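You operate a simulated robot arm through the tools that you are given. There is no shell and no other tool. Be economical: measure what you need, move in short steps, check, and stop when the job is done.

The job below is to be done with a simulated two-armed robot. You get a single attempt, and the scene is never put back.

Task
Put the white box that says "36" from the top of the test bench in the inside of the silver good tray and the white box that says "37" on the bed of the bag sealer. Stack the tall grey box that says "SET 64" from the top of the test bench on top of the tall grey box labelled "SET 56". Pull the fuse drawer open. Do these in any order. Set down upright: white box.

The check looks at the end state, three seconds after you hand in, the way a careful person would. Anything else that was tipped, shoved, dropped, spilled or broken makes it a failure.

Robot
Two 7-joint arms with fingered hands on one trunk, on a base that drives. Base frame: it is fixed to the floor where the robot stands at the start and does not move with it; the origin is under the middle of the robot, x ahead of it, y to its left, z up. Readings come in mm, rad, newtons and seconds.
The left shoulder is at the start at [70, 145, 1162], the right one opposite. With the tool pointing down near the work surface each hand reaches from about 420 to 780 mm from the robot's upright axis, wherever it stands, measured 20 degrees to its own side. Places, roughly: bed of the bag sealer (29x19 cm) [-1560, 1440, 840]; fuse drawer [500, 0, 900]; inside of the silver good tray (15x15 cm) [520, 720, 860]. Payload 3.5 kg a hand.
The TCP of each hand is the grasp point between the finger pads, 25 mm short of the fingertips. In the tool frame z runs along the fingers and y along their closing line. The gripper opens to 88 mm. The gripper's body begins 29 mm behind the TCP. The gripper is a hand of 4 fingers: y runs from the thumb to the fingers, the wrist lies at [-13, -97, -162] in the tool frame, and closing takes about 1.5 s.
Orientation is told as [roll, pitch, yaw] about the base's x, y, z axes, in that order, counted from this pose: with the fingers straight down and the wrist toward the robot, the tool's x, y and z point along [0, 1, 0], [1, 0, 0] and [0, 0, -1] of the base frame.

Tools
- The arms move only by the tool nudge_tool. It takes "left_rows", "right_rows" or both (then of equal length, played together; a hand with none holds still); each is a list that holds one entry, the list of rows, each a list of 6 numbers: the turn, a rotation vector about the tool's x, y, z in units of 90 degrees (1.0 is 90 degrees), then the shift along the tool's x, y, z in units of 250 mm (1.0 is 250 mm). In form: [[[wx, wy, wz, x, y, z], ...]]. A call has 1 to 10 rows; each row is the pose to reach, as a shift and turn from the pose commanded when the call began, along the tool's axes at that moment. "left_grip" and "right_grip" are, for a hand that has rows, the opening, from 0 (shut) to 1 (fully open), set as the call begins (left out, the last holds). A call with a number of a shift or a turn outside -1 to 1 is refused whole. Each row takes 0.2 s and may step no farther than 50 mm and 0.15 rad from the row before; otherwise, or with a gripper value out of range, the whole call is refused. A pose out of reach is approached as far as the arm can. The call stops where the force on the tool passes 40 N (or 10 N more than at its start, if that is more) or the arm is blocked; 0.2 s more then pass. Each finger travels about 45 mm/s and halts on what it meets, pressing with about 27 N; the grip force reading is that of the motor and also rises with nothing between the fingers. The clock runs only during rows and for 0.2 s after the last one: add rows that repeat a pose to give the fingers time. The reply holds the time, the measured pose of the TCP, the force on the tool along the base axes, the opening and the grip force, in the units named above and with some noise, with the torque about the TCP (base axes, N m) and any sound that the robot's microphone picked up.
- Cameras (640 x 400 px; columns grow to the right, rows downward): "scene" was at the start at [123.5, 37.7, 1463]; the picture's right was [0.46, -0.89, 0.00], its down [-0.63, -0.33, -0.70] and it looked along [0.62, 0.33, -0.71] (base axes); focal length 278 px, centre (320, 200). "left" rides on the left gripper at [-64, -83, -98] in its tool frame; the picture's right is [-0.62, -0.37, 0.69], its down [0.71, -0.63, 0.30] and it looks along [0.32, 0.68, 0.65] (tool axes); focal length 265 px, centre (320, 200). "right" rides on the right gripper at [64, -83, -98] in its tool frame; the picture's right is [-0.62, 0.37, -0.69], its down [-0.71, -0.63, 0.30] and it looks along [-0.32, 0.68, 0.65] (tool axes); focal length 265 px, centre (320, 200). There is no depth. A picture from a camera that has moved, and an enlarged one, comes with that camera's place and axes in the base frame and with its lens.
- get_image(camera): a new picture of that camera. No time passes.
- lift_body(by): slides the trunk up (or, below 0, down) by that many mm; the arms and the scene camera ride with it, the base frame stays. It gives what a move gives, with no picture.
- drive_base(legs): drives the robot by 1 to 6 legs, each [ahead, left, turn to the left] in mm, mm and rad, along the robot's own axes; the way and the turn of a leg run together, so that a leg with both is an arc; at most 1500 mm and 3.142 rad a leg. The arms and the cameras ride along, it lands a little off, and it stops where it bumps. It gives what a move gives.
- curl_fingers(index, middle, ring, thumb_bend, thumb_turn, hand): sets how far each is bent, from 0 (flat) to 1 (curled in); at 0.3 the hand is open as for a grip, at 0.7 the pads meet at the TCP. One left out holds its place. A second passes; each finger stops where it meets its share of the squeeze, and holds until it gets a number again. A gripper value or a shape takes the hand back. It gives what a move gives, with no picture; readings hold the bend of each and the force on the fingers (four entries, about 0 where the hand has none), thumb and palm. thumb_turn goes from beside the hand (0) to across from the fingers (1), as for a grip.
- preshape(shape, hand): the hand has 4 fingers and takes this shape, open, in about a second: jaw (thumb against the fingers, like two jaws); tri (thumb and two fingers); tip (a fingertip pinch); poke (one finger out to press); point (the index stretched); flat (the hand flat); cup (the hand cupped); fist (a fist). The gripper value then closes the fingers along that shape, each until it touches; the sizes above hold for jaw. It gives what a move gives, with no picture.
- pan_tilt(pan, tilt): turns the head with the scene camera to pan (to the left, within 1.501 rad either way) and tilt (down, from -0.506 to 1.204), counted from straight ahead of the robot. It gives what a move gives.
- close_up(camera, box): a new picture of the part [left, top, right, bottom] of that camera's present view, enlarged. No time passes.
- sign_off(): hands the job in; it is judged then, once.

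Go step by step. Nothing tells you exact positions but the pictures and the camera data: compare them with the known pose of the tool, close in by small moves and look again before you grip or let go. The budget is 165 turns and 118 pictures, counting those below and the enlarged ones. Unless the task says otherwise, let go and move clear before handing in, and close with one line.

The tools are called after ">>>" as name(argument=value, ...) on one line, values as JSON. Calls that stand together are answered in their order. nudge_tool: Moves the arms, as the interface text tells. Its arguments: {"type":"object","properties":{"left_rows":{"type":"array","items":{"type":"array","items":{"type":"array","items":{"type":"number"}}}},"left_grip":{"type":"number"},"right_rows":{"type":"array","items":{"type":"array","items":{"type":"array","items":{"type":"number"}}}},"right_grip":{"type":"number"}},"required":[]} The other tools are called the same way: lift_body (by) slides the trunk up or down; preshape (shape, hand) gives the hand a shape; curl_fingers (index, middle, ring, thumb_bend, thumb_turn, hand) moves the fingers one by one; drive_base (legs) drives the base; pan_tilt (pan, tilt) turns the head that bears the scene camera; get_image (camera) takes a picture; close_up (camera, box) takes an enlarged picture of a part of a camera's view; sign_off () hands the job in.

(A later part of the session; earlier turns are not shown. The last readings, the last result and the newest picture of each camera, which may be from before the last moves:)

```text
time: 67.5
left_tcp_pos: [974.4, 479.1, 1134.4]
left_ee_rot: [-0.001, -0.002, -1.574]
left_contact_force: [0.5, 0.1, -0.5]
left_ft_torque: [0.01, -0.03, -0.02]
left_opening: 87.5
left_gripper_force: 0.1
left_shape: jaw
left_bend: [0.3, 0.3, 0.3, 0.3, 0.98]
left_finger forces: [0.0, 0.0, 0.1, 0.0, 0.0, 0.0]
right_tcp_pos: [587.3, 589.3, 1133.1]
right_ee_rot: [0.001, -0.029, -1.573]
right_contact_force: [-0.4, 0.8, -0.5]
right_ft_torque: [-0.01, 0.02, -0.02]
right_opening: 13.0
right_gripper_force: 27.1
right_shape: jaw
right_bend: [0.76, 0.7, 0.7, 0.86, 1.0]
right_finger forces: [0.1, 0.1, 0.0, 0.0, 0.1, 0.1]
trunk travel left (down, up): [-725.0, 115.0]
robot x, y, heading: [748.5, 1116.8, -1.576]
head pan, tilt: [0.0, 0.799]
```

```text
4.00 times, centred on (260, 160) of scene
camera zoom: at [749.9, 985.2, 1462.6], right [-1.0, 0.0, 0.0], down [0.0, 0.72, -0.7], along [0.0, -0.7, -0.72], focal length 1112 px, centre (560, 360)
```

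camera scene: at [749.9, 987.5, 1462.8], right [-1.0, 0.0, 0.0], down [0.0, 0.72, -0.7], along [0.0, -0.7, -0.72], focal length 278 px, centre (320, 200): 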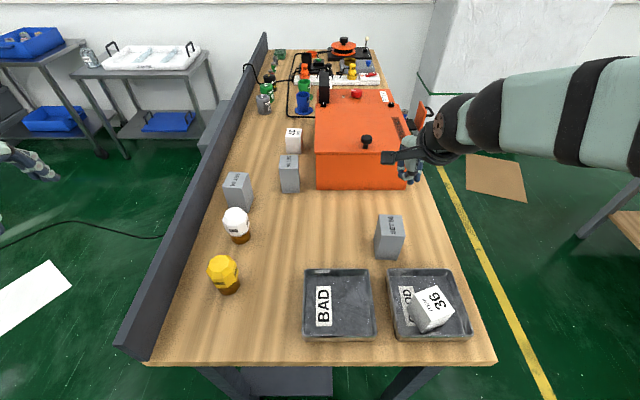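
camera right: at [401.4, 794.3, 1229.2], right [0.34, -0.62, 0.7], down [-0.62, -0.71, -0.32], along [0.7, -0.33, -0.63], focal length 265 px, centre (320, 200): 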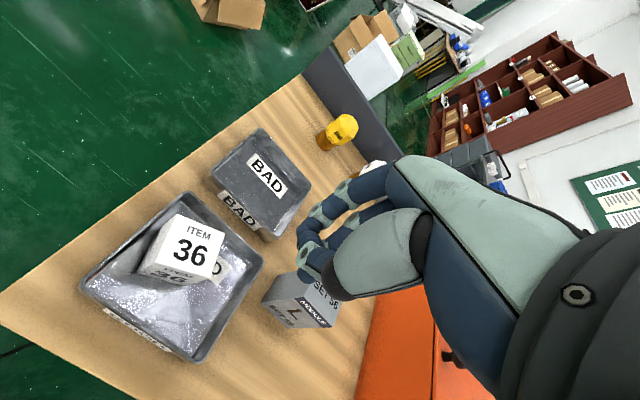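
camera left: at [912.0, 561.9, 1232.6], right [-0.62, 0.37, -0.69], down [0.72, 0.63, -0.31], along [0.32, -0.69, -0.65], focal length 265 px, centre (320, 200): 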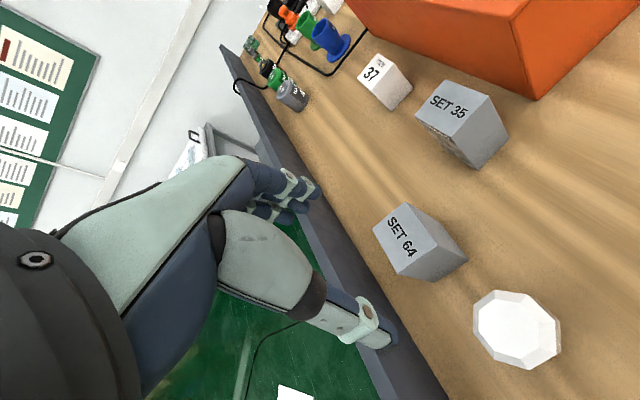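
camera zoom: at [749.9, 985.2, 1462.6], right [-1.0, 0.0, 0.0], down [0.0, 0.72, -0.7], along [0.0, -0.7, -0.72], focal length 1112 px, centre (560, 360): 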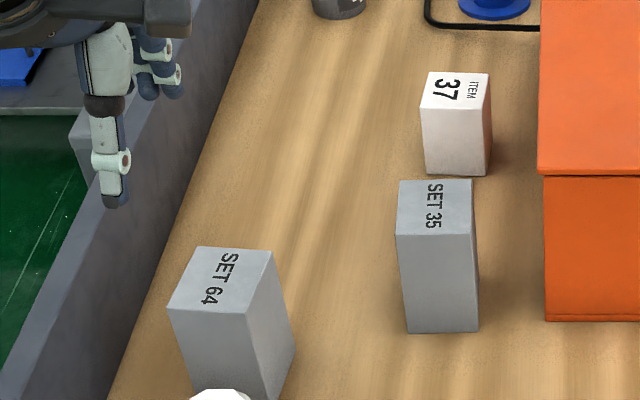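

SET 64's top is centred at [980, 418], with yaw about -0.085. I'll align above it at z≈1000 with that yaw.

>>> nudge_tool(left_rows=[[[0, 0, 0.026, 0.024, 0.12, 0.0], [0, 0, 0.052, 0.024, 0.244, 0.0], [0, 0, 0.052, 0.024, 0.244, 0.18], [0, 0, 0.052, 0.024, 0.244, 0.36], [0, 0, 0.052, 0.024, 0.244, 0.53], [0, 0, 0.052, 0.024, 0.244, 0.53]]])

>>> get_image(camera="left")

>>> close_up(camera="scene", box=[180, 110, 340, 210])

```text
time: 68.9
left_tcp_pos: [983.5, 416.5, 1002.1]
left_ee_rot: [0.001, -0.002, -1.655]
left_contact_force: [0.1, 0.2, 0.3]
left_ft_torque: [-0.01, 0.01, 0.01]
left_opening: 87.6
left_gripper_force: 0.1
left_shape: jaw
left_bend: [0.3, 0.3, 0.3, 0.3, 0.98]
left_finger forces: [0.1, 0.0, 0.0, 0.0, 0.0, 0.0]
right_tcp_pos: [588.1, 588.1, 1131.8]
right_ee_rot: [0.003, -0.03, -1.574]
right_contact_force: [0.1, -0.2, -0.4]
right_ft_torque: [-0.02, 0.03, 0.0]
right_opening: 13.0
right_gripper_force: 27.0
right_shape: jaw
right_bend: [0.76, 0.7, 0.7, 0.86, 1.0]
right_finger forces: [0.0, 0.0, 0.0, 0.1, 0.0, 0.0]
trunk travel left (down, up): [-725.0, 115.0]
robot x, y, heading: [750.5, 1114.6, -1.57]
head pan, tilt: [0.0, 0.799]
```

```text
59 pictures are left
camera left: at [927.3, 504.6, 1099.0], right [-0.59, 0.42, -0.69], down [0.77, 0.57, -0.31], along [0.27, -0.71, -0.65], focal length 265 px, centre (320, 200)
```

left: 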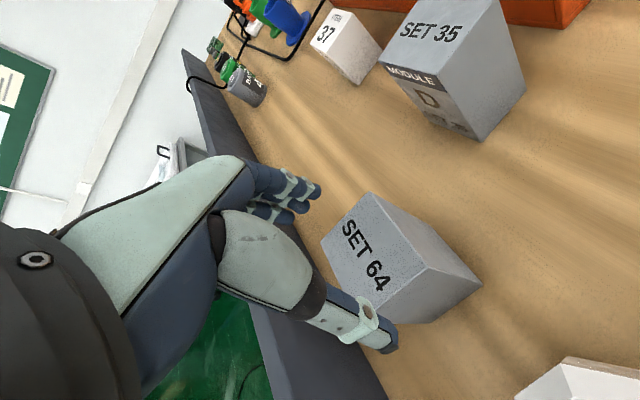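

```text
4.00 times, centred on (260, 160) of scene
camera zoom: at [749.5, 985.3, 1462.6], right [-1.0, 0.0, 0.0], down [0.0, 0.72, -0.7], along [0.0, -0.7, -0.72], focal length 1112 px, centre (560, 360)
```

zoom: 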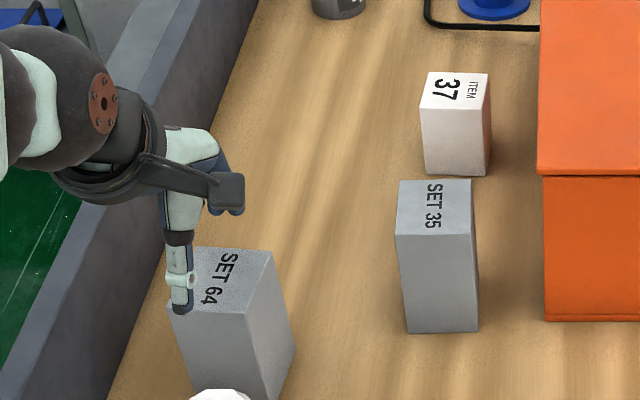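

Alignment is good. Descending for a shallow grip, about 10–12 mm below the top.

>>> nudge_tool(left_rows=[[[0, 0, 0, -0.015, -0.006, 0.08], [0, 0, 0, -0.015, -0.006, 0.15], [0, 0, 0, -0.015, -0.006, 0.19], [0, 0, 0, -0.015, -0.006, 0.22], [0, 0, 0, -0.015, -0.006, 0.22]]])

>>> get_image(camera="left")

```text
time: 70.1
left_tcp_pos: [978.7, 416.8, 946.8]
left_ee_rot: [0.001, -0.004, -1.654]
left_contact_force: [0.7, -2.6, 3.8]
left_ft_torque: [-0.04, 0.04, 0.02]
left_opening: 87.7
left_gripper_force: 0.1
left_shape: jaw
left_bend: [0.29, 0.3, 0.3, 0.3, 0.98]
left_finger forces: [3.4, 0.0, 0.0, 0.0, 0.1, 0.0]
right_tcp_pos: [587.7, 588.5, 1130.9]
right_ee_rot: [0.002, -0.031, -1.575]
right_contact_force: [-0.4, 0.1, 0.0]
right_ft_torque: [0.03, 0.0, 0.01]
right_opening: 13.2
right_gripper_force: 27.3
right_shape: jaw
right_bend: [0.76, 0.7, 0.7, 0.86, 1.0]
right_finger forces: [0.0, 0.0, 0.0, 0.0, 0.0, 0.0]
trunk travel left (down, up): [-725.0, 115.0]
robot x, y, heading: [749.6, 1115.5, -1.572]
head pan, tilt: [0.0, 0.799]
```

```text
57 pictures are left
camera left: at [923.0, 505.0, 1045.0], right [-0.59, 0.42, -0.69], down [0.76, 0.57, -0.31], along [0.27, -0.71, -0.65], focal length 265 px, centre (320, 200)
```

left: 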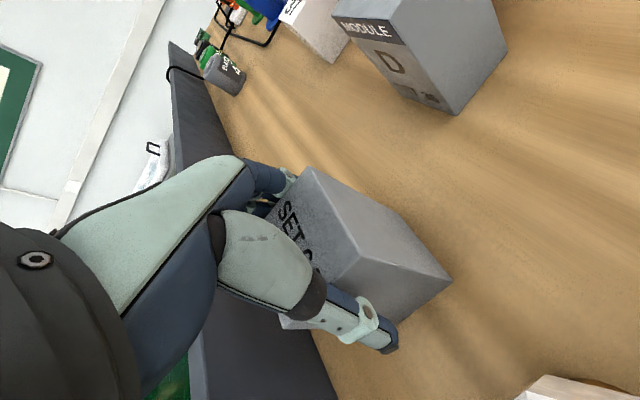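

The index finger touches the far side lightly. I'll shift 4 mm away and up 4 mm, then close.

>>> nudge_tool(left_rows=[[[0, 0, 0, 0, 0.0, -0.02], [0, 0, 0, 0, 0.016, -0.02], [0, 0, 0, 0, 0.016, -0.02]]])

>>> nudge_tool(left_rows=[[[0, 0, 0, 0, 0, 0], [0, 0, 0, 0, 0, 0], [0, 0, 0, 0, 0, 0], [0, 0, 0, 0, 0, 0], [0, 0, 0, 0, 0, 0], [0, 0, 0, 0, 0, 0]]], left_grip=0.0)

>>> get_image(camera="left")

```text
time: 70.9
left_tcp_pos: [979.4, 414.3, 952.1]
left_ee_rot: [0.0, -0.001, -1.655]
left_contact_force: [-0.6, 1.4, -0.8]
left_ft_torque: [-0.02, -0.03, -0.01]
left_opening: 88.1
left_gripper_force: 0.0
left_shape: jaw
left_bend: [0.3, 0.3, 0.3, 0.3, 0.97]
left_finger forces: [0.0, 0.1, 0.0, 0.1, 0.7, 0.0]
right_tcp_pos: [587.9, 589.5, 1131.9]
right_ee_rot: [0.002, -0.03, -1.575]
right_contact_force: [-0.3, 0.2, 0.4]
right_ft_torque: [-0.02, -0.01, 0.02]
right_opening: 13.4
right_gripper_force: 26.9
right_shape: jaw
right_bend: [0.76, 0.7, 0.7, 0.86, 1.0]
right_finger forces: [0.1, 0.0, 0.0, 0.1, 0.0, 0.0]
trunk travel left (down, up): [-725.0, 115.0]
robot x, y, heading: [749.2, 1117.6, -1.569]
head pan, tilt: [0.0, 0.799]
```

```text
time: 72.3
left_tcp_pos: [977.4, 413.6, 953.1]
left_ee_rot: [0.0, -0.001, -1.655]
left_contact_force: [-0.3, -0.7, 3.6]
left_ft_torque: [-0.26, -0.02, -0.05]
left_opening: 66.3
left_gripper_force: 27.4
left_shape: jaw
left_bend: [0.28, 0.39, 0.35, 0.43, 0.98]
left_finger forces: [19.6, 10.4, 4.1, 0.0, 33.8, 0.0]
right_tcp_pos: [587.9, 588.3, 1131.8]
right_ee_rot: [0.001, -0.029, -1.573]
right_contact_force: [0.5, 0.1, 0.1]
right_ft_torque: [0.0, 0.04, 0.04]
right_opening: 13.2
right_gripper_force: 26.8
right_shape: jaw
right_bend: [0.76, 0.7, 0.7, 0.86, 1.0]
right_finger forces: [0.1, 0.1, 0.0, 0.0, 0.1, 0.1]
trunk travel left (down, up): [-725.0, 115.0]
robot x, y, heading: [749.4, 1108.3, -1.575]
head pan, tilt: [0.0, 0.799]
```

```text
56 pictures are left
camera left: at [923.1, 501.8, 1050.1], right [-0.59, 0.42, -0.69], down [0.77, 0.57, -0.31], along [0.27, -0.71, -0.65], focal length 265 px, centre (320, 200)
```

left: 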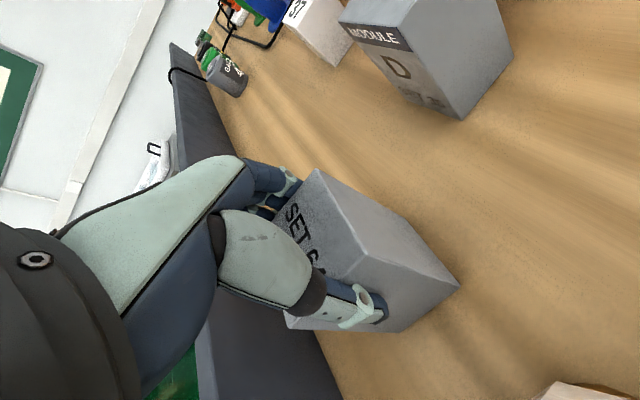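

Firm grip, 66 mm opening. Lifting.

>>> nudge_tool(left_rows=[[[0, 0, 0, 0, 0, -0.06], [0, 0, 0, 0, 0, -0.15], [0, 0, 0, 0, 0, -0.3], [0, 0, 0, 0, 0, -0.45], [0, 0, 0, 0, 0, -0.6], [0, 0, 0, 0, 0, -0.7], [0, 0, 0, 0, 0, -0.7]]])

>>> get_image(camera="scene")

```text
time: 73.9
left_tcp_pos: [978.7, 411.7, 1127.0]
left_ee_rot: [0.001, 0.0, -1.653]
left_contact_force: [0.4, 0.0, -2.2]
left_ft_torque: [0.01, -0.01, 0.0]
left_opening: 66.0
left_gripper_force: 27.0
left_shape: jaw
left_bend: [0.28, 0.39, 0.35, 0.43, 0.98]
left_finger forces: [19.1, 9.6, 3.7, 0.0, 32.6, 0.1]
right_tcp_pos: [588.2, 588.3, 1131.5]
right_ee_rot: [0.003, -0.029, -1.574]
right_contact_force: [0.4, 0.5, -0.4]
right_ft_torque: [-0.04, 0.01, 0.01]
right_opening: 13.2
right_gripper_force: 27.6
right_shape: jaw
right_bend: [0.76, 0.7, 0.7, 0.86, 1.0]
right_finger forces: [0.0, 0.0, 0.0, 0.0, 0.0, 0.0]
trunk travel left (down, up): [-725.0, 115.0]
robot x, y, heading: [748.6, 1113.4, -1.567]
head pan, tilt: [0.0, 0.799]
```

```text
55 pictures are left
camera scene: at [750.3, 983.6, 1462.4], right [-1.0, 0.0, 0.0], down [0.0, 0.72, -0.7], along [0.0, -0.7, -0.72], focal length 278 px, centre (320, 200)
```

scene: 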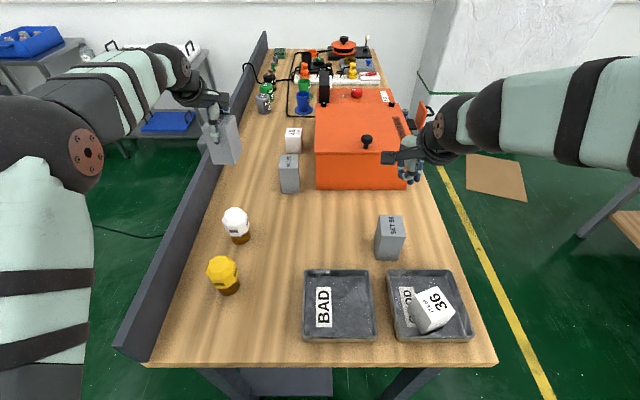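

SET 64 is held upright. I'll back the base off 164 mm and shift right 398 mm so the box comes over SET 56 at [581, 576].

>>> drive_base(legs=[[-164, 0, 0], [0, -398, 0]])

>>> pan_tilt(pan=0.25, tilt=0.7)

>>> get_image(camera="scene")

>>> get_image(camera="left")

```text
time: 77.4
left_tcp_pos: [574.1, 577.8, 1126.6]
left_ee_rot: [-0.001, 0.0, -1.658]
left_contact_force: [0.7, 0.9, -1.8]
left_ft_torque: [-0.01, 0.01, -0.02]
left_opening: 66.0
left_gripper_force: 27.0
left_shape: jaw
left_bend: [0.28, 0.39, 0.35, 0.43, 0.98]
left_finger forces: [19.1, 9.6, 3.6, 0.1, 32.7, 0.0]
right_tcp_pos: [183.3, 754.1, 1131.7]
right_ee_rot: [-0.001, -0.028, -1.574]
right_contact_force: [0.2, -0.4, 0.1]
right_ft_torque: [0.02, 0.04, 0.0]
right_opening: 13.4
right_gripper_force: 27.0
right_shape: jaw
right_bend: [0.76, 0.7, 0.7, 0.86, 1.0]
right_finger forces: [0.0, 0.0, 0.0, 0.1, 0.1, 0.1]
trunk travel left (down, up): [-725.0, 115.0]
robot x, y, heading: [341.9, 1279.9, -1.572]
head pan, tilt: [0.0, 0.799]
```

```text
time: 78.2
left_tcp_pos: [573.1, 578.7, 1127.7]
left_ee_rot: [-0.001, 0.002, -1.657]
left_contact_force: [0.4, 0.1, -2.0]
left_ft_torque: [-0.04, 0.0, 0.01]
left_opening: 66.5
left_gripper_force: 27.3
left_shape: jaw
left_bend: [0.28, 0.39, 0.35, 0.43, 0.98]
left_finger forces: [19.1, 9.6, 3.6, 0.1, 32.7, 0.0]
right_tcp_pos: [181.4, 754.2, 1132.0]
right_ee_rot: [0.002, -0.027, -1.574]
right_contact_force: [-0.8, 0.5, 0.0]
right_ft_torque: [0.01, -0.04, -0.01]
right_opening: 13.4
right_gripper_force: 26.6
right_shape: jaw
right_bend: [0.76, 0.7, 0.7, 0.86, 1.0]
right_finger forces: [0.0, 0.1, 0.1, 0.0, 0.0, 0.0]
trunk travel left (down, up): [-725.0, 115.0]
robot x, y, heading: [341.9, 1280.1, -1.574]
head pan, tilt: [0.25, 0.7]
```

```text
54 pictures are left
camera scene: at [365.9, 1147.7, 1470.6], right [-0.97, -0.24, 0.0], down [-0.16, 0.63, -0.76], along [0.19, -0.74, -0.64], focal length 278 px, centre (320, 200)
```

scene: 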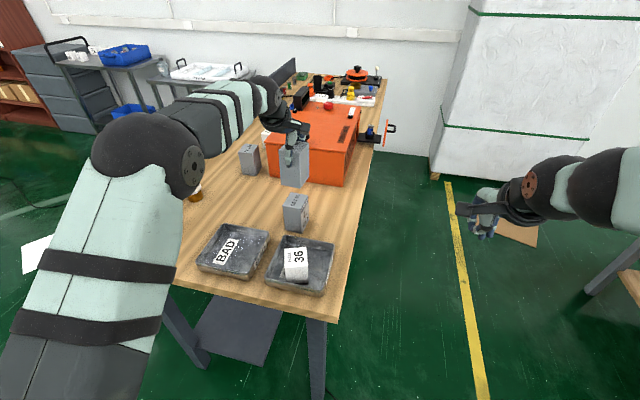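

```text
53 pictures are left
camera left: at [516.8, 666.5, 1224.9], right [-0.59, 0.42, -0.69], down [0.77, 0.57, -0.3], along [0.26, -0.71, -0.65], focal length 265 px, centre (320, 200)
```

left: 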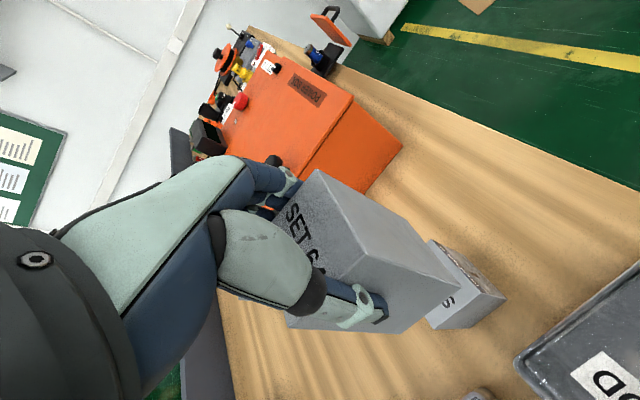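

>>> close_up(camera="scene", box=[240, 120, 360, 240])

>>> close_up(camera="scene", box=[190, 210, 350, 310])

```text
3.33 times, centred on (300, 180) of scene
camera zoom: at [365.9, 1147.7, 1470.6], right [-0.97, -0.24, 0.0], down [-0.16, 0.63, -0.76], along [0.19, -0.74, -0.64], focal length 926 px, centre (387, 267)
```

zoom: 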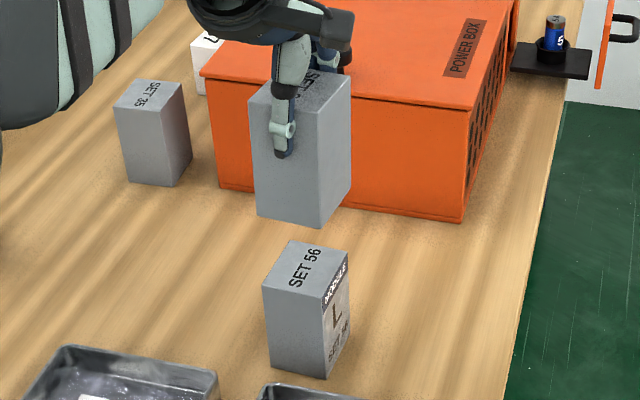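

```text
4.00 times, centred on (270, 260) of scene
camera zoom: at [365.9, 1147.7, 1470.6], right [-0.97, -0.24, 0.0], down [-0.16, 0.63, -0.76], along [0.19, -0.74, -0.64], focal length 1112 px, centre (520, -40)
```

zoom: 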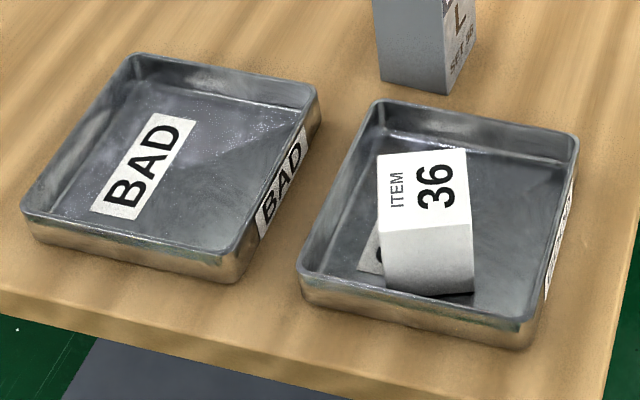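

Box 36 stands upright in the tray. The held SET 64 needs about +4 mm x and -3 mm y to be over SET 56. Fine-adjusting and lowering to about 15 mm above it.

>>> nudge_tool(left_rows=[[[0, 0, 0, 0.019, 0.0125, 0.0], [0, 0, 0, 0.019, 0.0125, 0.08], [0, 0, 0, 0.019, 0.0125, 0.16], [0, 0, 0, 0.019, 0.0125, 0.22], [0, 0, 0, 0.019, 0.0125, 0.22]]])

>>> close_up(camera="scene", box=[240, 120, 360, 240])

>>> get_image(camera="left")

```text
time: 79.4
left_tcp_pos: [576.1, 574.0, 1071.0]
left_ee_rot: [-0.001, 0.001, -1.658]
left_contact_force: [0.6, 0.6, -2.3]
left_ft_torque: [-0.01, 0.04, -0.03]
left_opening: 66.4
left_gripper_force: 27.0
left_shape: jaw
left_bend: [0.28, 0.39, 0.35, 0.43, 0.98]
left_finger forces: [19.2, 9.5, 3.5, 0.0, 32.6, 0.0]
right_tcp_pos: [182.1, 755.7, 1131.0]
right_ee_rot: [0.002, -0.028, -1.576]
right_contact_force: [0.1, 0.2, 0.1]
right_ft_torque: [0.0, 0.01, -0.02]
right_opening: 13.4
right_gripper_force: 27.0
right_shape: jaw
right_bend: [0.76, 0.7, 0.7, 0.86, 1.0]
right_finger forces: [0.0, 0.0, 0.0, 0.0, 0.0, 0.1]
trunk travel left (down, up): [-725.0, 115.0]
robot x, y, heading: [342.2, 1281.4, -1.577]
head pan, tilt: [0.25, 0.7]
```

```text
3.33 times, centred on (300, 180) of scene
camera zoom: at [366.4, 1147.8, 1470.7], right [-0.97, -0.24, 0.0], down [-0.16, 0.63, -0.76], along [0.19, -0.74, -0.64], focal length 926 px, centre (387, 267)
```

zoom: 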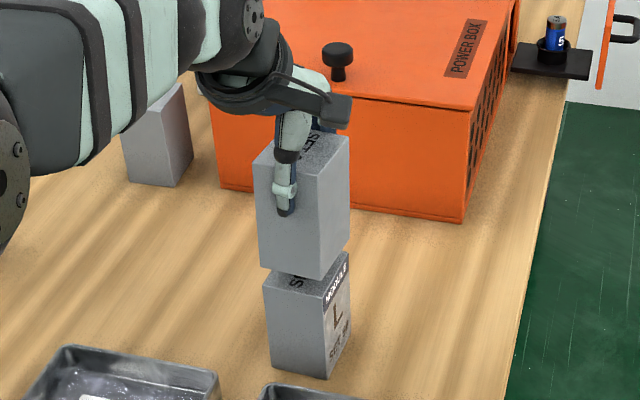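

```text
49 pictures are left
camera left: at [521.3, 662.9, 1169.0], right [-0.59, 0.42, -0.69], down [0.77, 0.57, -0.3], along [0.26, -0.71, -0.65], focal length 265 px, centre (320, 200)
```

left: 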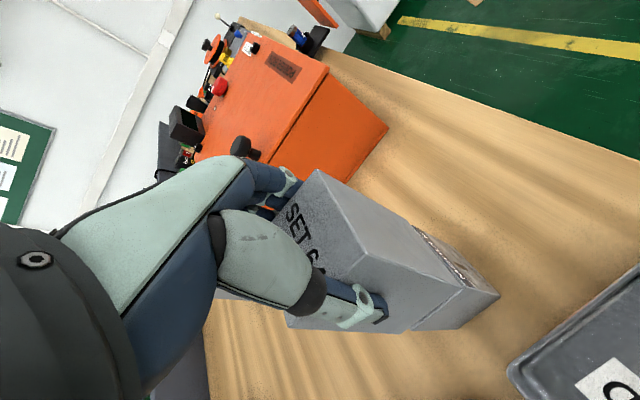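

>>> close_up(camera="scene", box=[306, 180, 358, 214])

>>> close_up(camera="scene", box=[305, 155, 361, 190])

```text
11.76 times, centred on (332, 197) of scene
camera zoom: at [366.4, 1147.8, 1470.7], right [-0.97, -0.24, 0.0], down [-0.16, 0.63, -0.76], along [0.19, -0.74, -0.64], focal length 3270 px, centre (179, 235)
```

zoom: 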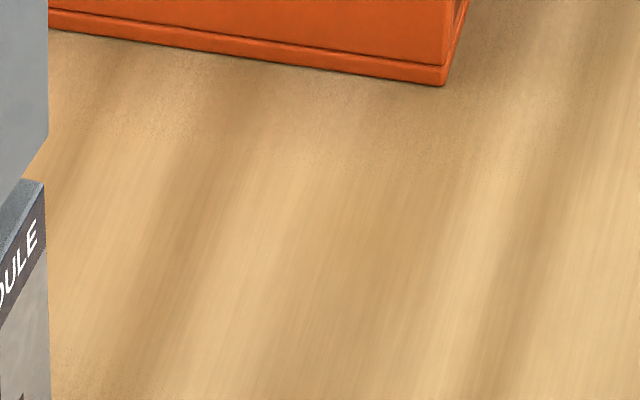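

```text
11.43 times, centred on (333, 172) of scene
camera zoom: at [366.4, 1147.8, 1470.7], right [-0.97, -0.24, 0.0], down [-0.16, 0.63, -0.76], along [0.19, -0.74, -0.64], focal length 3177 px, centre (171, 514)
```

zoom: 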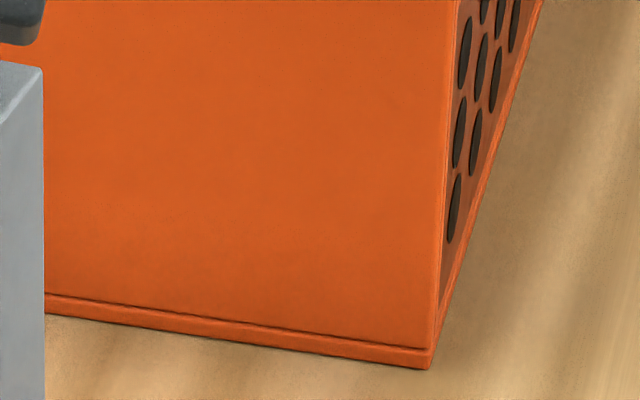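

The alignment is within a few mm on the visible corners. Lowering gently until contact.

>>> nudge_tool(left_rows=[[[0, 0, 0, 0, 0, 0.03], [0, 0, 0, 0, 0, 0.05], [0, 0, 0, 0, 0, 0.06], [0, 0, 0, 0, 0, 0.066], [0, 0, 0, 0, 0, 0.066]]])

>>> close_up(camera="scene", box=[264, 140, 344, 240])

```text
time: 80.6
left_tcp_pos: [576.8, 574.8, 1053.9]
left_ee_rot: [0.0, 0.001, -1.656]
left_contact_force: [0.9, -0.6, -1.6]
left_ft_torque: [-0.01, -0.01, -0.01]
left_opening: 66.3
left_gripper_force: 27.1
left_shape: jaw
left_bend: [0.28, 0.39, 0.35, 0.43, 0.98]
left_finger forces: [19.1, 9.6, 3.5, 0.0, 32.7, 0.1]
right_tcp_pos: [182.8, 753.6, 1131.3]
right_ee_rot: [0.001, -0.026, -1.573]
right_contact_force: [0.0, 0.3, -0.3]
right_ft_torque: [0.0, -0.01, -0.03]
right_opening: 13.1
right_gripper_force: 27.2
right_shape: jaw
right_bend: [0.76, 0.7, 0.7, 0.86, 1.0]
right_finger forces: [0.1, 0.1, 0.0, 0.0, 0.1, 0.0]
trunk travel left (down, up): [-725.0, 115.0]
robot x, y, heading: [344.0, 1278.7, -1.576]
head pan, tilt: [0.25, 0.7]
```

```text
4.00 times, centred on (304, 190) of scene
camera zoom: at [366.6, 1147.7, 1470.7], right [-0.97, -0.24, 0.0], down [-0.16, 0.63, -0.76], along [0.19, -0.74, -0.64], focal length 1112 px, centre (384, 240)
```

zoom: 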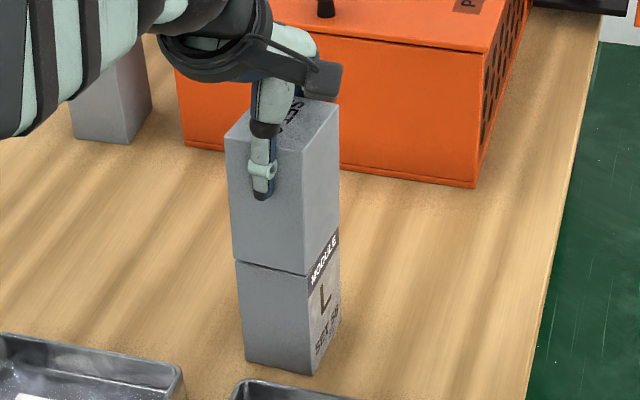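

>>> nudge_tool(left_rows=[[[0, 0, 0, 0, 0, 0.006], [0, 0, 0, 0, 0, 0.012], [0, 0, 0, 0, 0, 0.012]]])

```text
time: 81.4
left_tcp_pos: [576.0, 574.3, 1052.9]
left_ee_rot: [-0.001, -0.001, -1.659]
left_contact_force: [0.2, -0.5, -0.2]
left_ft_torque: [-0.06, -0.01, 0.02]
left_opening: 66.2
left_gripper_force: 27.3
left_shape: jaw
left_bend: [0.28, 0.39, 0.35, 0.43, 0.98]
left_finger forces: [19.1, 9.7, 3.5, 0.0, 32.9, 0.0]
right_tcp_pos: [182.6, 754.1, 1131.8]
right_ee_rot: [0.002, -0.029, -1.571]
right_contact_force: [0.1, -0.6, 0.6]
right_ft_torque: [0.0, 0.0, 0.0]
right_opening: 13.1
right_gripper_force: 26.7
right_shape: jaw
right_bend: [0.76, 0.7, 0.7, 0.86, 1.0]
right_finger forces: [0.1, 0.0, 0.0, 0.0, 0.1, 0.0]
trunk travel left (down, up): [-725.0, 115.0]
robot x, y, heading: [346.9, 1280.6, -1.574]
head pan, tilt: [0.25, 0.7]
```

>>> nudge_tool(left_rows=[[[0, 0, 0, 0, 0, 0.005], [0, 0, 0, 0, 0, 0.005]]])

>>> nudge_tool(left_rows=[[[0, 0, 0, 0, 0, 0], [0, 0, 0, 0, 0, 0], [0, 0, 0, 0, 0, 0], [0, 0, 0, 0, 0, 0]]], left_grip=1.0)

>>> curl_fingers(hand="left", index=0.15, middle=0.2, ring=0.2, thumb_bend=0.15)

>>> close_up(camera="scene", box=[264, 140, 344, 240])

```text
time: 82.0
left_tcp_pos: [575.8, 575.5, 1052.8]
left_ee_rot: [0.001, -0.004, -1.657]
left_contact_force: [1.1, 0.2, 2.4]
left_ft_torque: [-0.13, 0.0, 0.0]
left_opening: 66.2
left_gripper_force: 26.6
left_shape: jaw
left_bend: [0.28, 0.39, 0.35, 0.43, 0.98]
left_finger forces: [19.1, 9.8, 3.5, 0.1, 33.5, 0.0]
right_tcp_pos: [182.3, 755.3, 1132.1]
right_ee_rot: [0.004, -0.03, -1.574]
right_contact_force: [0.6, -0.3, 0.1]
right_ft_torque: [-0.03, 0.03, 0.0]
right_opening: 13.5
right_gripper_force: 26.5
right_shape: jaw
right_bend: [0.76, 0.7, 0.7, 0.86, 1.0]
right_finger forces: [0.0, 0.0, 0.0, 0.1, 0.0, 0.1]
trunk travel left (down, up): [-725.0, 115.0]
robot x, y, heading: [346.7, 1282.1, -1.574]
head pan, tilt: [0.25, 0.7]
```

```text
time: 83.0
left_tcp_pos: [576.9, 576.0, 1050.5]
left_ee_rot: [-0.001, -0.001, -1.657]
left_contact_force: [-0.5, 0.9, 0.3]
left_ft_torque: [-0.03, -0.02, 0.02]
left_opening: 88.0
left_gripper_force: 0.0
left_shape: jaw
left_bend: [0.3, 0.3, 0.3, 0.29, 0.97]
left_finger forces: [0.0, 0.1, 0.1, 0.0, 0.7, 0.0]
right_tcp_pos: [182.3, 754.6, 1132.7]
right_ee_rot: [0.001, -0.031, -1.574]
right_contact_force: [0.1, -0.3, 1.0]
right_ft_torque: [0.01, 0.02, -0.02]
right_opening: 12.9
right_gripper_force: 27.1
right_shape: jaw
right_bend: [0.76, 0.7, 0.7, 0.86, 1.0]
right_finger forces: [0.0, 0.1, 0.0, 0.1, 0.1, 0.0]
trunk travel left (down, up): [-725.0, 115.0]
robot x, y, heading: [341.6, 1282.0, -1.582]
head pan, tilt: [0.25, 0.7]
```

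```text
time: 84.0
left_tcp_pos: [576.5, 576.4, 1050.8]
left_ee_rot: [0.002, 0.0, -1.657]
left_contact_force: [0.0, -0.1, -0.2]
left_ft_torque: [0.0, -0.03, -0.01]
left_opening: 111.9
left_gripper_force: 0.0
left_shape: fingers
left_bend: [0.15, 0.2, 0.2, 0.15, 0.98]
left_finger forces: [0.1, 0.1, 0.1, 0.2, 0.0, 0.0]
right_tcp_pos: [182.8, 753.7, 1132.1]
right_ee_rot: [0.003, -0.028, -1.574]
right_contact_force: [0.0, -1.2, -0.2]
right_ft_torque: [-0.03, -0.01, 0.0]
right_opening: 13.2
right_gripper_force: 27.2
right_shape: jaw
right_bend: [0.76, 0.7, 0.7, 0.86, 1.0]
right_finger forces: [0.0, 0.0, 0.0, 0.0, 0.2, 0.0]
trunk travel left (down, up): [-725.0, 115.0]
robot x, y, heading: [342.2, 1281.2, -1.574]
head pan, tilt: [0.25, 0.7]
```

```text
4.00 times, centred on (304, 190) of scene
camera zoom: at [366.4, 1148.2, 1470.7], right [-0.97, -0.24, 0.0], down [-0.16, 0.62, -0.76], along [0.19, -0.74, -0.64], focal length 1112 px, centre (384, 240)
```

zoom: 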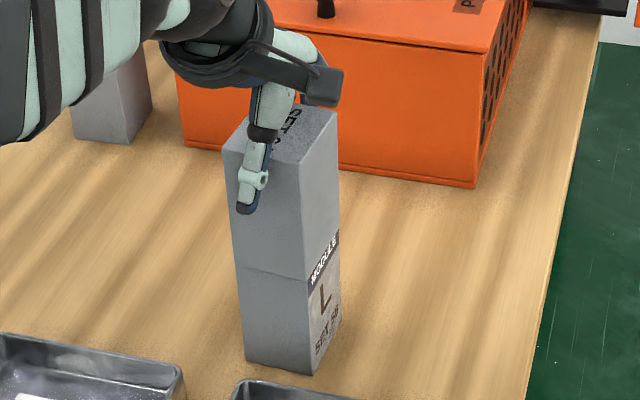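

The hand is fully open and the stack stands flush. Raising straight up.

>>> nudge_tool(left_rows=[[[0, 0, 0, 0, 0, -0.08], [0, 0, 0, 0, 0, -0.2], [0, 0, 0, 0, 0, -0.36], [0, 0, 0, 0, 0, -0.52], [0, 0, 0, 0, 0, -0.6]]])

>>> close_up(camera="scene", box=[240, 120, 360, 240])

```text
time: 85.2
left_tcp_pos: [578.9, 574.8, 1202.5]
left_ee_rot: [-0.001, 0.002, -1.655]
left_contact_force: [0.0, 0.3, 0.9]
left_ft_torque: [0.03, 0.01, 0.01]
left_opening: 112.2
left_gripper_force: 0.1
left_shape: fingers
left_bend: [0.15, 0.2, 0.2, 0.15, 0.98]
left_finger forces: [0.0, 0.0, 0.0, 0.0, 0.0, 0.0]
right_tcp_pos: [183.4, 754.7, 1131.4]
right_ee_rot: [0.0, -0.031, -1.574]
right_contact_force: [-0.3, 1.5, 0.1]
right_ft_torque: [-0.02, -0.03, 0.03]
right_opening: 13.2
right_gripper_force: 26.9
right_shape: jaw
right_bend: [0.76, 0.7, 0.7, 0.86, 1.0]
right_finger forces: [0.0, 0.0, 0.0, 0.0, 0.0, 0.1]
trunk travel left (down, up): [-725.0, 115.0]
robot x, y, heading: [346.1, 1281.5, -1.574]
head pan, tilt: [0.25, 0.7]
```

```text
3.33 times, centred on (300, 180) of scene
camera zoom: at [366.3, 1148.1, 1470.7], right [-0.97, -0.24, 0.0], down [-0.16, 0.62, -0.76], along [0.19, -0.74, -0.64], focal length 926 px, centre (387, 267)
```

zoom: 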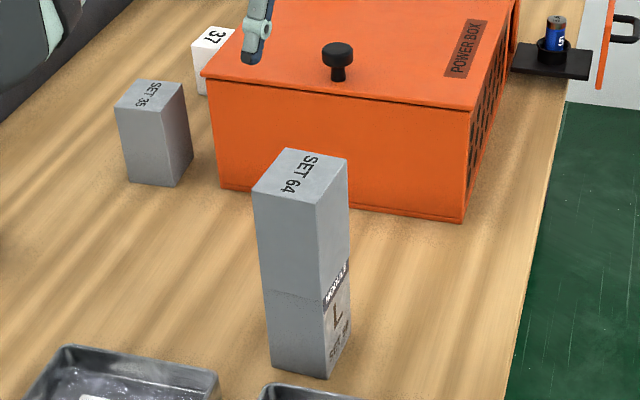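

The stack stands well. Next is box 37 at about [844, 137]: I'll drive round behind the bench and reach over the low back panel, because the power box blocks the front.

>>> drive_base(legs=[[0, 1118, 0], [0, 0, -1.53]])

>>> pan_tilt(pan=0.6, tilt=0.75)

>>> get_image(camera="scene")

```text
time: 94.7
left_tcp_pos: [793.9, 1004.2, 1201.4]
left_ee_rot: [0.001, 0.0, 3.122]
left_contact_force: [-0.6, -0.1, -0.2]
left_ft_torque: [-0.01, -0.01, 0.04]
left_opening: 112.3
left_gripper_force: 0.1
left_shape: fingers
left_bend: [0.15, 0.2, 0.2, 0.15, 0.98]
left_finger forces: [0.0, 0.1, 0.0, 0.1, 0.1, 0.0]
right_tcp_pos: [947.5, 1411.3, 1131.5]
right_ee_rot: [0.002, -0.029, -3.078]
right_contact_force: [0.3, 0.4, 0.0]
right_ft_torque: [0.0, 0.0, 0.0]
right_opening: 13.5
right_gripper_force: 27.1
right_shape: jaw
right_bend: [0.76, 0.7, 0.7, 0.86, 1.0]
right_finger forces: [0.1, 0.0, 0.1, 0.0, 0.1, 0.0]
trunk travel left (down, up): [-725.0, 115.0]
robot x, y, heading: [1485.1, 1291.1, -3.077]
head pan, tilt: [0.25, 0.7]
```

```text
time: 95.5
left_tcp_pos: [793.3, 1004.6, 1201.2]
left_ee_rot: [0.001, -0.001, 3.123]
left_contact_force: [-0.4, 0.6, 0.0]
left_ft_torque: [-0.01, 0.0, -0.01]
left_opening: 112.4
left_gripper_force: 0.0
left_shape: fingers
left_bend: [0.15, 0.2, 0.2, 0.15, 0.98]
left_finger forces: [0.0, 0.0, 0.0, 0.0, 0.1, 0.0]
right_tcp_pos: [945.6, 1412.1, 1131.9]
right_ee_rot: [0.001, -0.03, -3.079]
right_contact_force: [-0.6, 0.2, 0.7]
right_ft_torque: [0.01, -0.01, 0.03]
right_opening: 13.2
right_gripper_force: 27.4
right_shape: jaw
right_bend: [0.76, 0.7, 0.7, 0.86, 1.0]
right_finger forces: [0.0, 0.0, 0.1, 0.1, 0.0, 0.1]
trunk travel left (down, up): [-725.0, 115.0]
robot x, y, heading: [1481.7, 1283.8, -3.081]
head pan, tilt: [0.6, 0.75]
```

```text
43 pictures are left
camera scene: at [1368.4, 1231.9, 1466.5], right [-0.62, 0.79, 0.0], down [0.54, 0.42, -0.73], along [-0.58, -0.45, -0.68], focal length 278 px, centre (320, 200)
```

scene: 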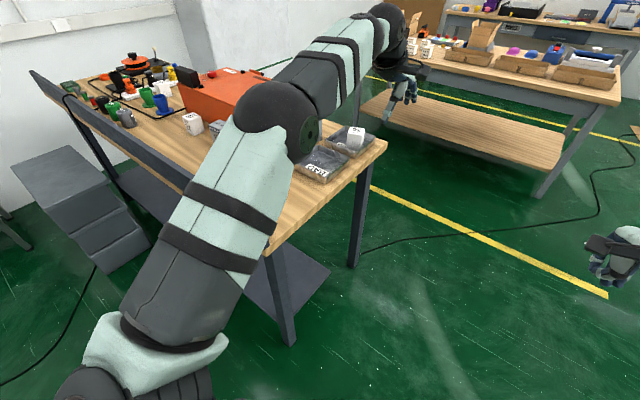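

A drawer cabinet stands behind the bench at y < -350, well clear of my spot. I'll square up and drive along the back to y≈347.

>>> drive_base(legs=[[0, 0, -0.06], [0, 935, 0]])

>>> pan_tilt(pan=0.0, tilt=0.8)

>>> get_image(camera="scene")

>>> get_image(camera="left")

```text
time: 100.8
left_tcp_pos: [775.5, 134.4, 1202.5]
left_ee_rot: [-0.002, -0.001, 3.056]
left_contact_force: [0.4, -0.1, -0.4]
left_ft_torque: [-0.02, 0.05, 0.04]
left_opening: 112.0
left_gripper_force: 0.0
left_shape: fingers
left_bend: [0.15, 0.2, 0.2, 0.15, 0.98]
left_finger forces: [0.0, 0.0, 0.1, 0.1, 0.0, 0.0]
right_tcp_pos: [956.7, 530.2, 1131.7]
right_ee_rot: [0.001, -0.03, 3.137]
right_contact_force: [-0.3, 0.9, -0.1]
right_ft_torque: [0.0, 0.04, 0.0]
right_opening: 13.3
right_gripper_force: 27.1
right_shape: jaw
right_bend: [0.76, 0.7, 0.7, 0.86, 1.0]
right_finger forces: [0.0, 0.0, 0.1, 0.0, 0.0, 0.1]
trunk travel left (down, up): [-725.0, 115.0]
robot x, y, heading: [1481.8, 366.6, 3.135]
head pan, tilt: [0.6, 0.75]
```

```text
time: 101.8
left_tcp_pos: [775.6, 133.9, 1201.5]
left_ee_rot: [0.002, 0.0, 3.054]
left_contact_force: [0.2, -0.6, 0.2]
left_ft_torque: [0.0, -0.01, 0.0]
left_opening: 112.2
left_gripper_force: 0.0
left_shape: fingers
left_bend: [0.15, 0.2, 0.2, 0.15, 0.98]
left_finger forces: [0.0, 0.0, 0.0, 0.0, 0.0, 0.0]
right_tcp_pos: [956.0, 530.4, 1132.2]
right_ee_rot: [0.001, -0.028, 3.138]
right_contact_force: [-0.3, 0.9, 0.6]
right_ft_torque: [-0.02, 0.05, 0.02]
right_opening: 13.1
right_gripper_force: 27.3
right_shape: jaw
right_bend: [0.76, 0.7, 0.7, 0.86, 1.0]
right_finger forces: [0.0, 0.1, 0.1, 0.0, 0.0, 0.1]
trunk travel left (down, up): [-725.0, 115.0]
robot x, y, heading: [1483.0, 369.7, 3.139]
head pan, tilt: [0.0, 0.799]
```

```text
42 pictures are left
camera scene: at [1352.4, 367.8, 1462.5], right [0.0, 1.0, 0.0], down [0.72, 0.0, -0.7], along [-0.7, 0.0, -0.72], focal length 278 px, centre (320, 200)
```

scene: 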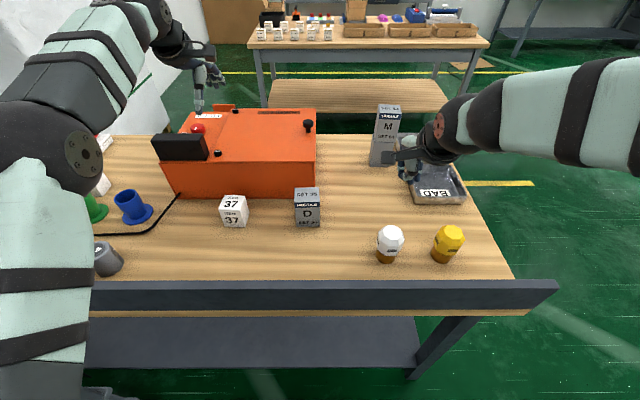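

```text
41 pictures are left
camera left: at [865.2, 190.0, 1299.8], right [0.42, 0.59, -0.69], down [0.56, -0.77, -0.3], along [-0.71, -0.26, -0.65], focal length 265 px, centre (320, 200)
```

left: 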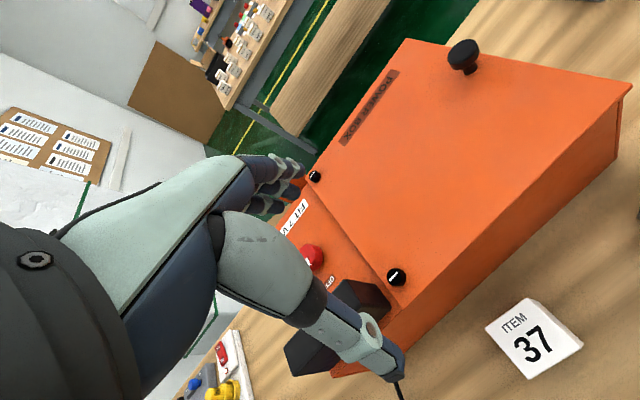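

Box 37 is at about [842, 139]. Zooming in to check its yaw.

>>> close_up(camera="scene", box=[200, 180, 264, 240])

```text
6.67 times, centred on (232, 210) of scene
camera zoom: at [1352.4, 367.8, 1462.5], right [0.0, 1.0, 0.0], down [0.72, 0.0, -0.7], along [-0.7, 0.0, -0.72], focal length 1853 px, centre (907, 133)
```

zoom: 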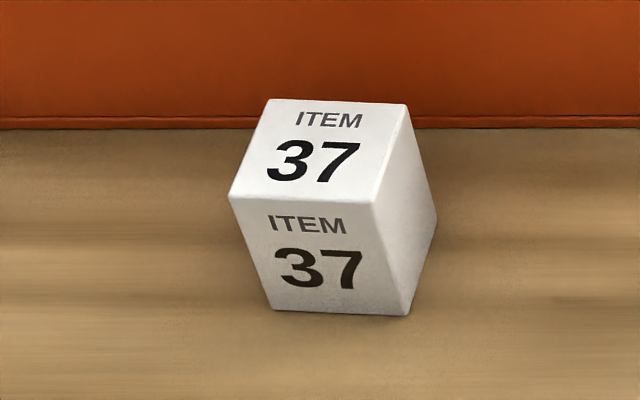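

Centre [842, 136], yaw about -0.06, top z≈928. Moving over it, then down to z≈985.

>>> nudge_tool(left_rows=[[[0, 0, 0, -0.016, -0.13, 0], [0, 0, 0, -0.033, -0.264, 0], [0, 0, -0.016, -0.033, -0.264, 0.18], [0, 0, -0.016, -0.033, -0.264, 0.36], [0, 0, -0.016, -0.033, -0.264, 0.54], [0, 0, -0.016, -0.033, -0.264, 0.72], [0, 0, -0.016, -0.033, -0.264, 0.86], [0, 0, -0.016, -0.033, -0.264, 0.86]]], left_grip=1.0)

>>> get_image(camera="left")

>>> close_up(camera="scene", box=[180, 150, 292, 240])

```text
time: 103.6
left_tcp_pos: [841.6, 136.2, 986.3]
left_ee_rot: [0.001, -0.003, 3.081]
left_contact_force: [0.3, -0.1, 0.5]
left_ft_torque: [0.01, 0.0, 0.01]
left_opening: 88.0
left_gripper_force: 0.2
left_shape: jaw
left_bend: [0.3, 0.3, 0.3, 0.3, 0.98]
left_finger forces: [0.1, 0.0, 0.1, 0.0, 0.0, 0.0]
right_tcp_pos: [956.3, 529.6, 1131.7]
right_ee_rot: [0.001, -0.029, 3.137]
right_contact_force: [0.4, 0.2, 0.0]
right_ft_torque: [0.0, -0.02, 0.0]
right_opening: 13.2
right_gripper_force: 27.1
right_shape: jaw
right_bend: [0.76, 0.7, 0.7, 0.86, 1.0]
right_finger forces: [0.0, 0.0, 0.0, 0.0, 0.0, 0.1]
trunk travel left (down, up): [-725.0, 115.0]
robot x, y, heading: [1482.4, 365.2, 3.137]
head pan, tilt: [0.0, 0.799]
```

```text
39 pictures are left
camera left: at [931.0, 194.8, 1084.1], right [0.41, 0.6, -0.69], down [0.58, -0.75, -0.31], along [-0.7, -0.28, -0.65], focal length 265 px, centre (320, 200)
```

left: 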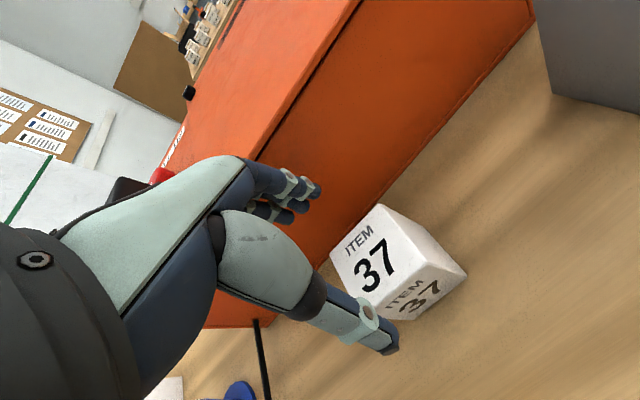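

```text
4.44 times, centred on (236, 195) of scene
camera zoom: at [1353.2, 367.9, 1462.6], right [0.0, 1.0, 0.0], down [0.72, 0.0, -0.7], along [-0.7, 0.0, -0.72], focal length 1235 px, centre (693, 222)
```

zoom: 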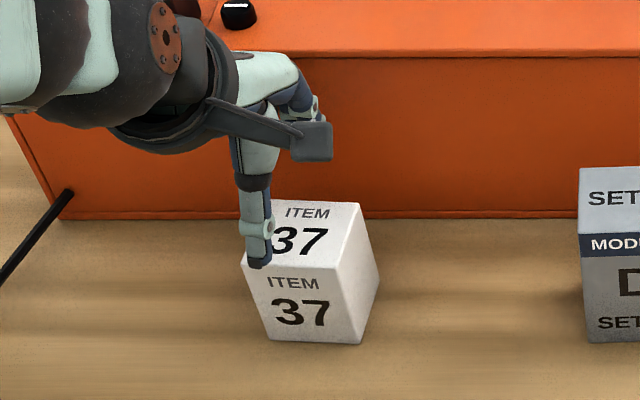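

Alignment is good. Descending to z≈915 for a shallow grip.

>>> nudge_tool(left_rows=[[[0, 0, 0, -0.012, 0, 0.1], [0, 0, 0, -0.012, 0, 0.18], [0, 0, 0, -0.012, 0, 0.24], [0, 0, 0, -0.012, 0, 0.28], [0, 0, 0, -0.012, 0, 0.28]]])

>>> get_image(camera="left")

```text
time: 104.8
left_tcp_pos: [841.7, 137.9, 917.2]
left_ee_rot: [-0.001, -0.001, 3.078]
left_contact_force: [-0.1, 0.3, -0.2]
left_ft_torque: [0.01, 0.01, -0.01]
left_opening: 88.1
left_gripper_force: 0.1
left_shape: jaw
left_bend: [0.3, 0.3, 0.3, 0.3, 0.98]
left_finger forces: [0.0, 0.0, 0.1, 0.0, 0.0, 0.0]
right_tcp_pos: [956.3, 528.9, 1132.0]
right_ee_rot: [0.002, -0.03, 3.135]
right_contact_force: [-0.1, -0.2, -0.3]
right_ft_torque: [-0.02, 0.04, -0.02]
right_opening: 13.1
right_gripper_force: 27.0
right_shape: jaw
right_bend: [0.76, 0.7, 0.7, 0.86, 1.0]
right_finger forces: [0.0, 0.0, 0.0, 0.1, 0.0, 0.0]
trunk travel left (down, up): [-725.0, 115.0]
robot x, y, heading: [1483.3, 369.0, 3.134]
head pan, tilt: [0.0, 0.799]
```

```text
37 pictures are left
camera left: at [930.3, 197.6, 1014.8], right [0.41, 0.6, -0.69], down [0.58, -0.75, -0.31], along [-0.7, -0.28, -0.65], focal length 265 px, centre (320, 200)
```

left: 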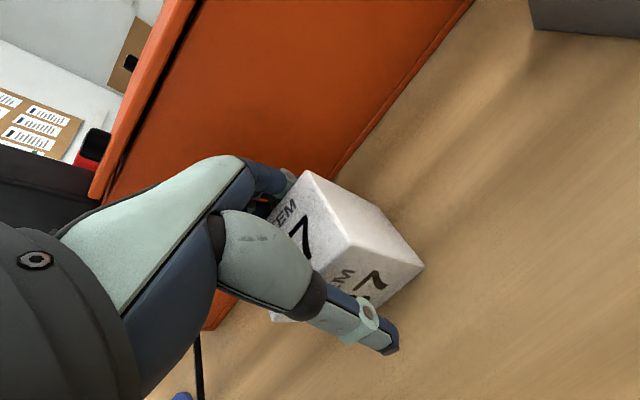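

No contact; the box is between thumb and fingers. Closing.

>>> nudge_tool(left_rows=[[[0, 0, 0, 0, 0, 0], [0, 0, 0, 0, 0, 0], [0, 0, 0, 0, 0, 0], [0, 0, 0, 0, 0, 0], [0, 0, 0, 0, 0, 0], [0, 0, 0, 0, 0, 0], [0, 0, 0, 0, 0, 0]]], left_grip=0.0)

>>> get_image(camera="left")

```text
time: 106.4
left_tcp_pos: [841.3, 137.7, 916.3]
left_ee_rot: [-0.003, 0.0, 3.078]
left_contact_force: [0.0, 1.1, 0.9]
left_ft_torque: [0.0, -0.02, -0.01]
left_opening: 48.5
left_gripper_force: 27.1
left_shape: jaw
left_bend: [0.74, 0.45, 0.42, 0.63, 0.99]
left_finger forces: [14.0, 7.7, 3.2, 0.1, 24.9, 0.0]
right_tcp_pos: [955.7, 529.5, 1130.7]
right_ee_rot: [0.002, -0.026, 3.134]
right_contact_force: [1.6, 0.5, -0.4]
right_ft_torque: [-0.02, -0.01, 0.01]
right_opening: 13.2
right_gripper_force: 27.0
right_shape: jaw
right_bend: [0.76, 0.7, 0.7, 0.86, 1.0]
right_finger forces: [0.0, 0.0, 0.0, 0.0, 0.0, 0.0]
trunk travel left (down, up): [-725.0, 115.0]
robot x, y, heading: [1480.1, 367.8, 3.14]
head pan, tilt: [0.0, 0.799]
```

```text
36 pictures are left
camera left: at [930.0, 197.5, 1014.6], right [0.41, 0.6, -0.69], down [0.58, -0.75, -0.3], along [-0.7, -0.28, -0.65], focal length 265 px, centre (320, 200)
```

left: 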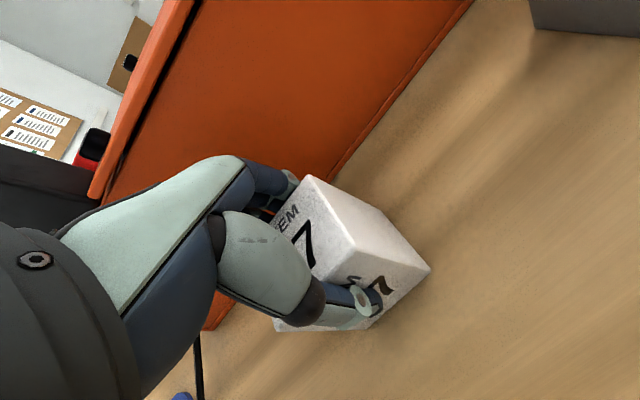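

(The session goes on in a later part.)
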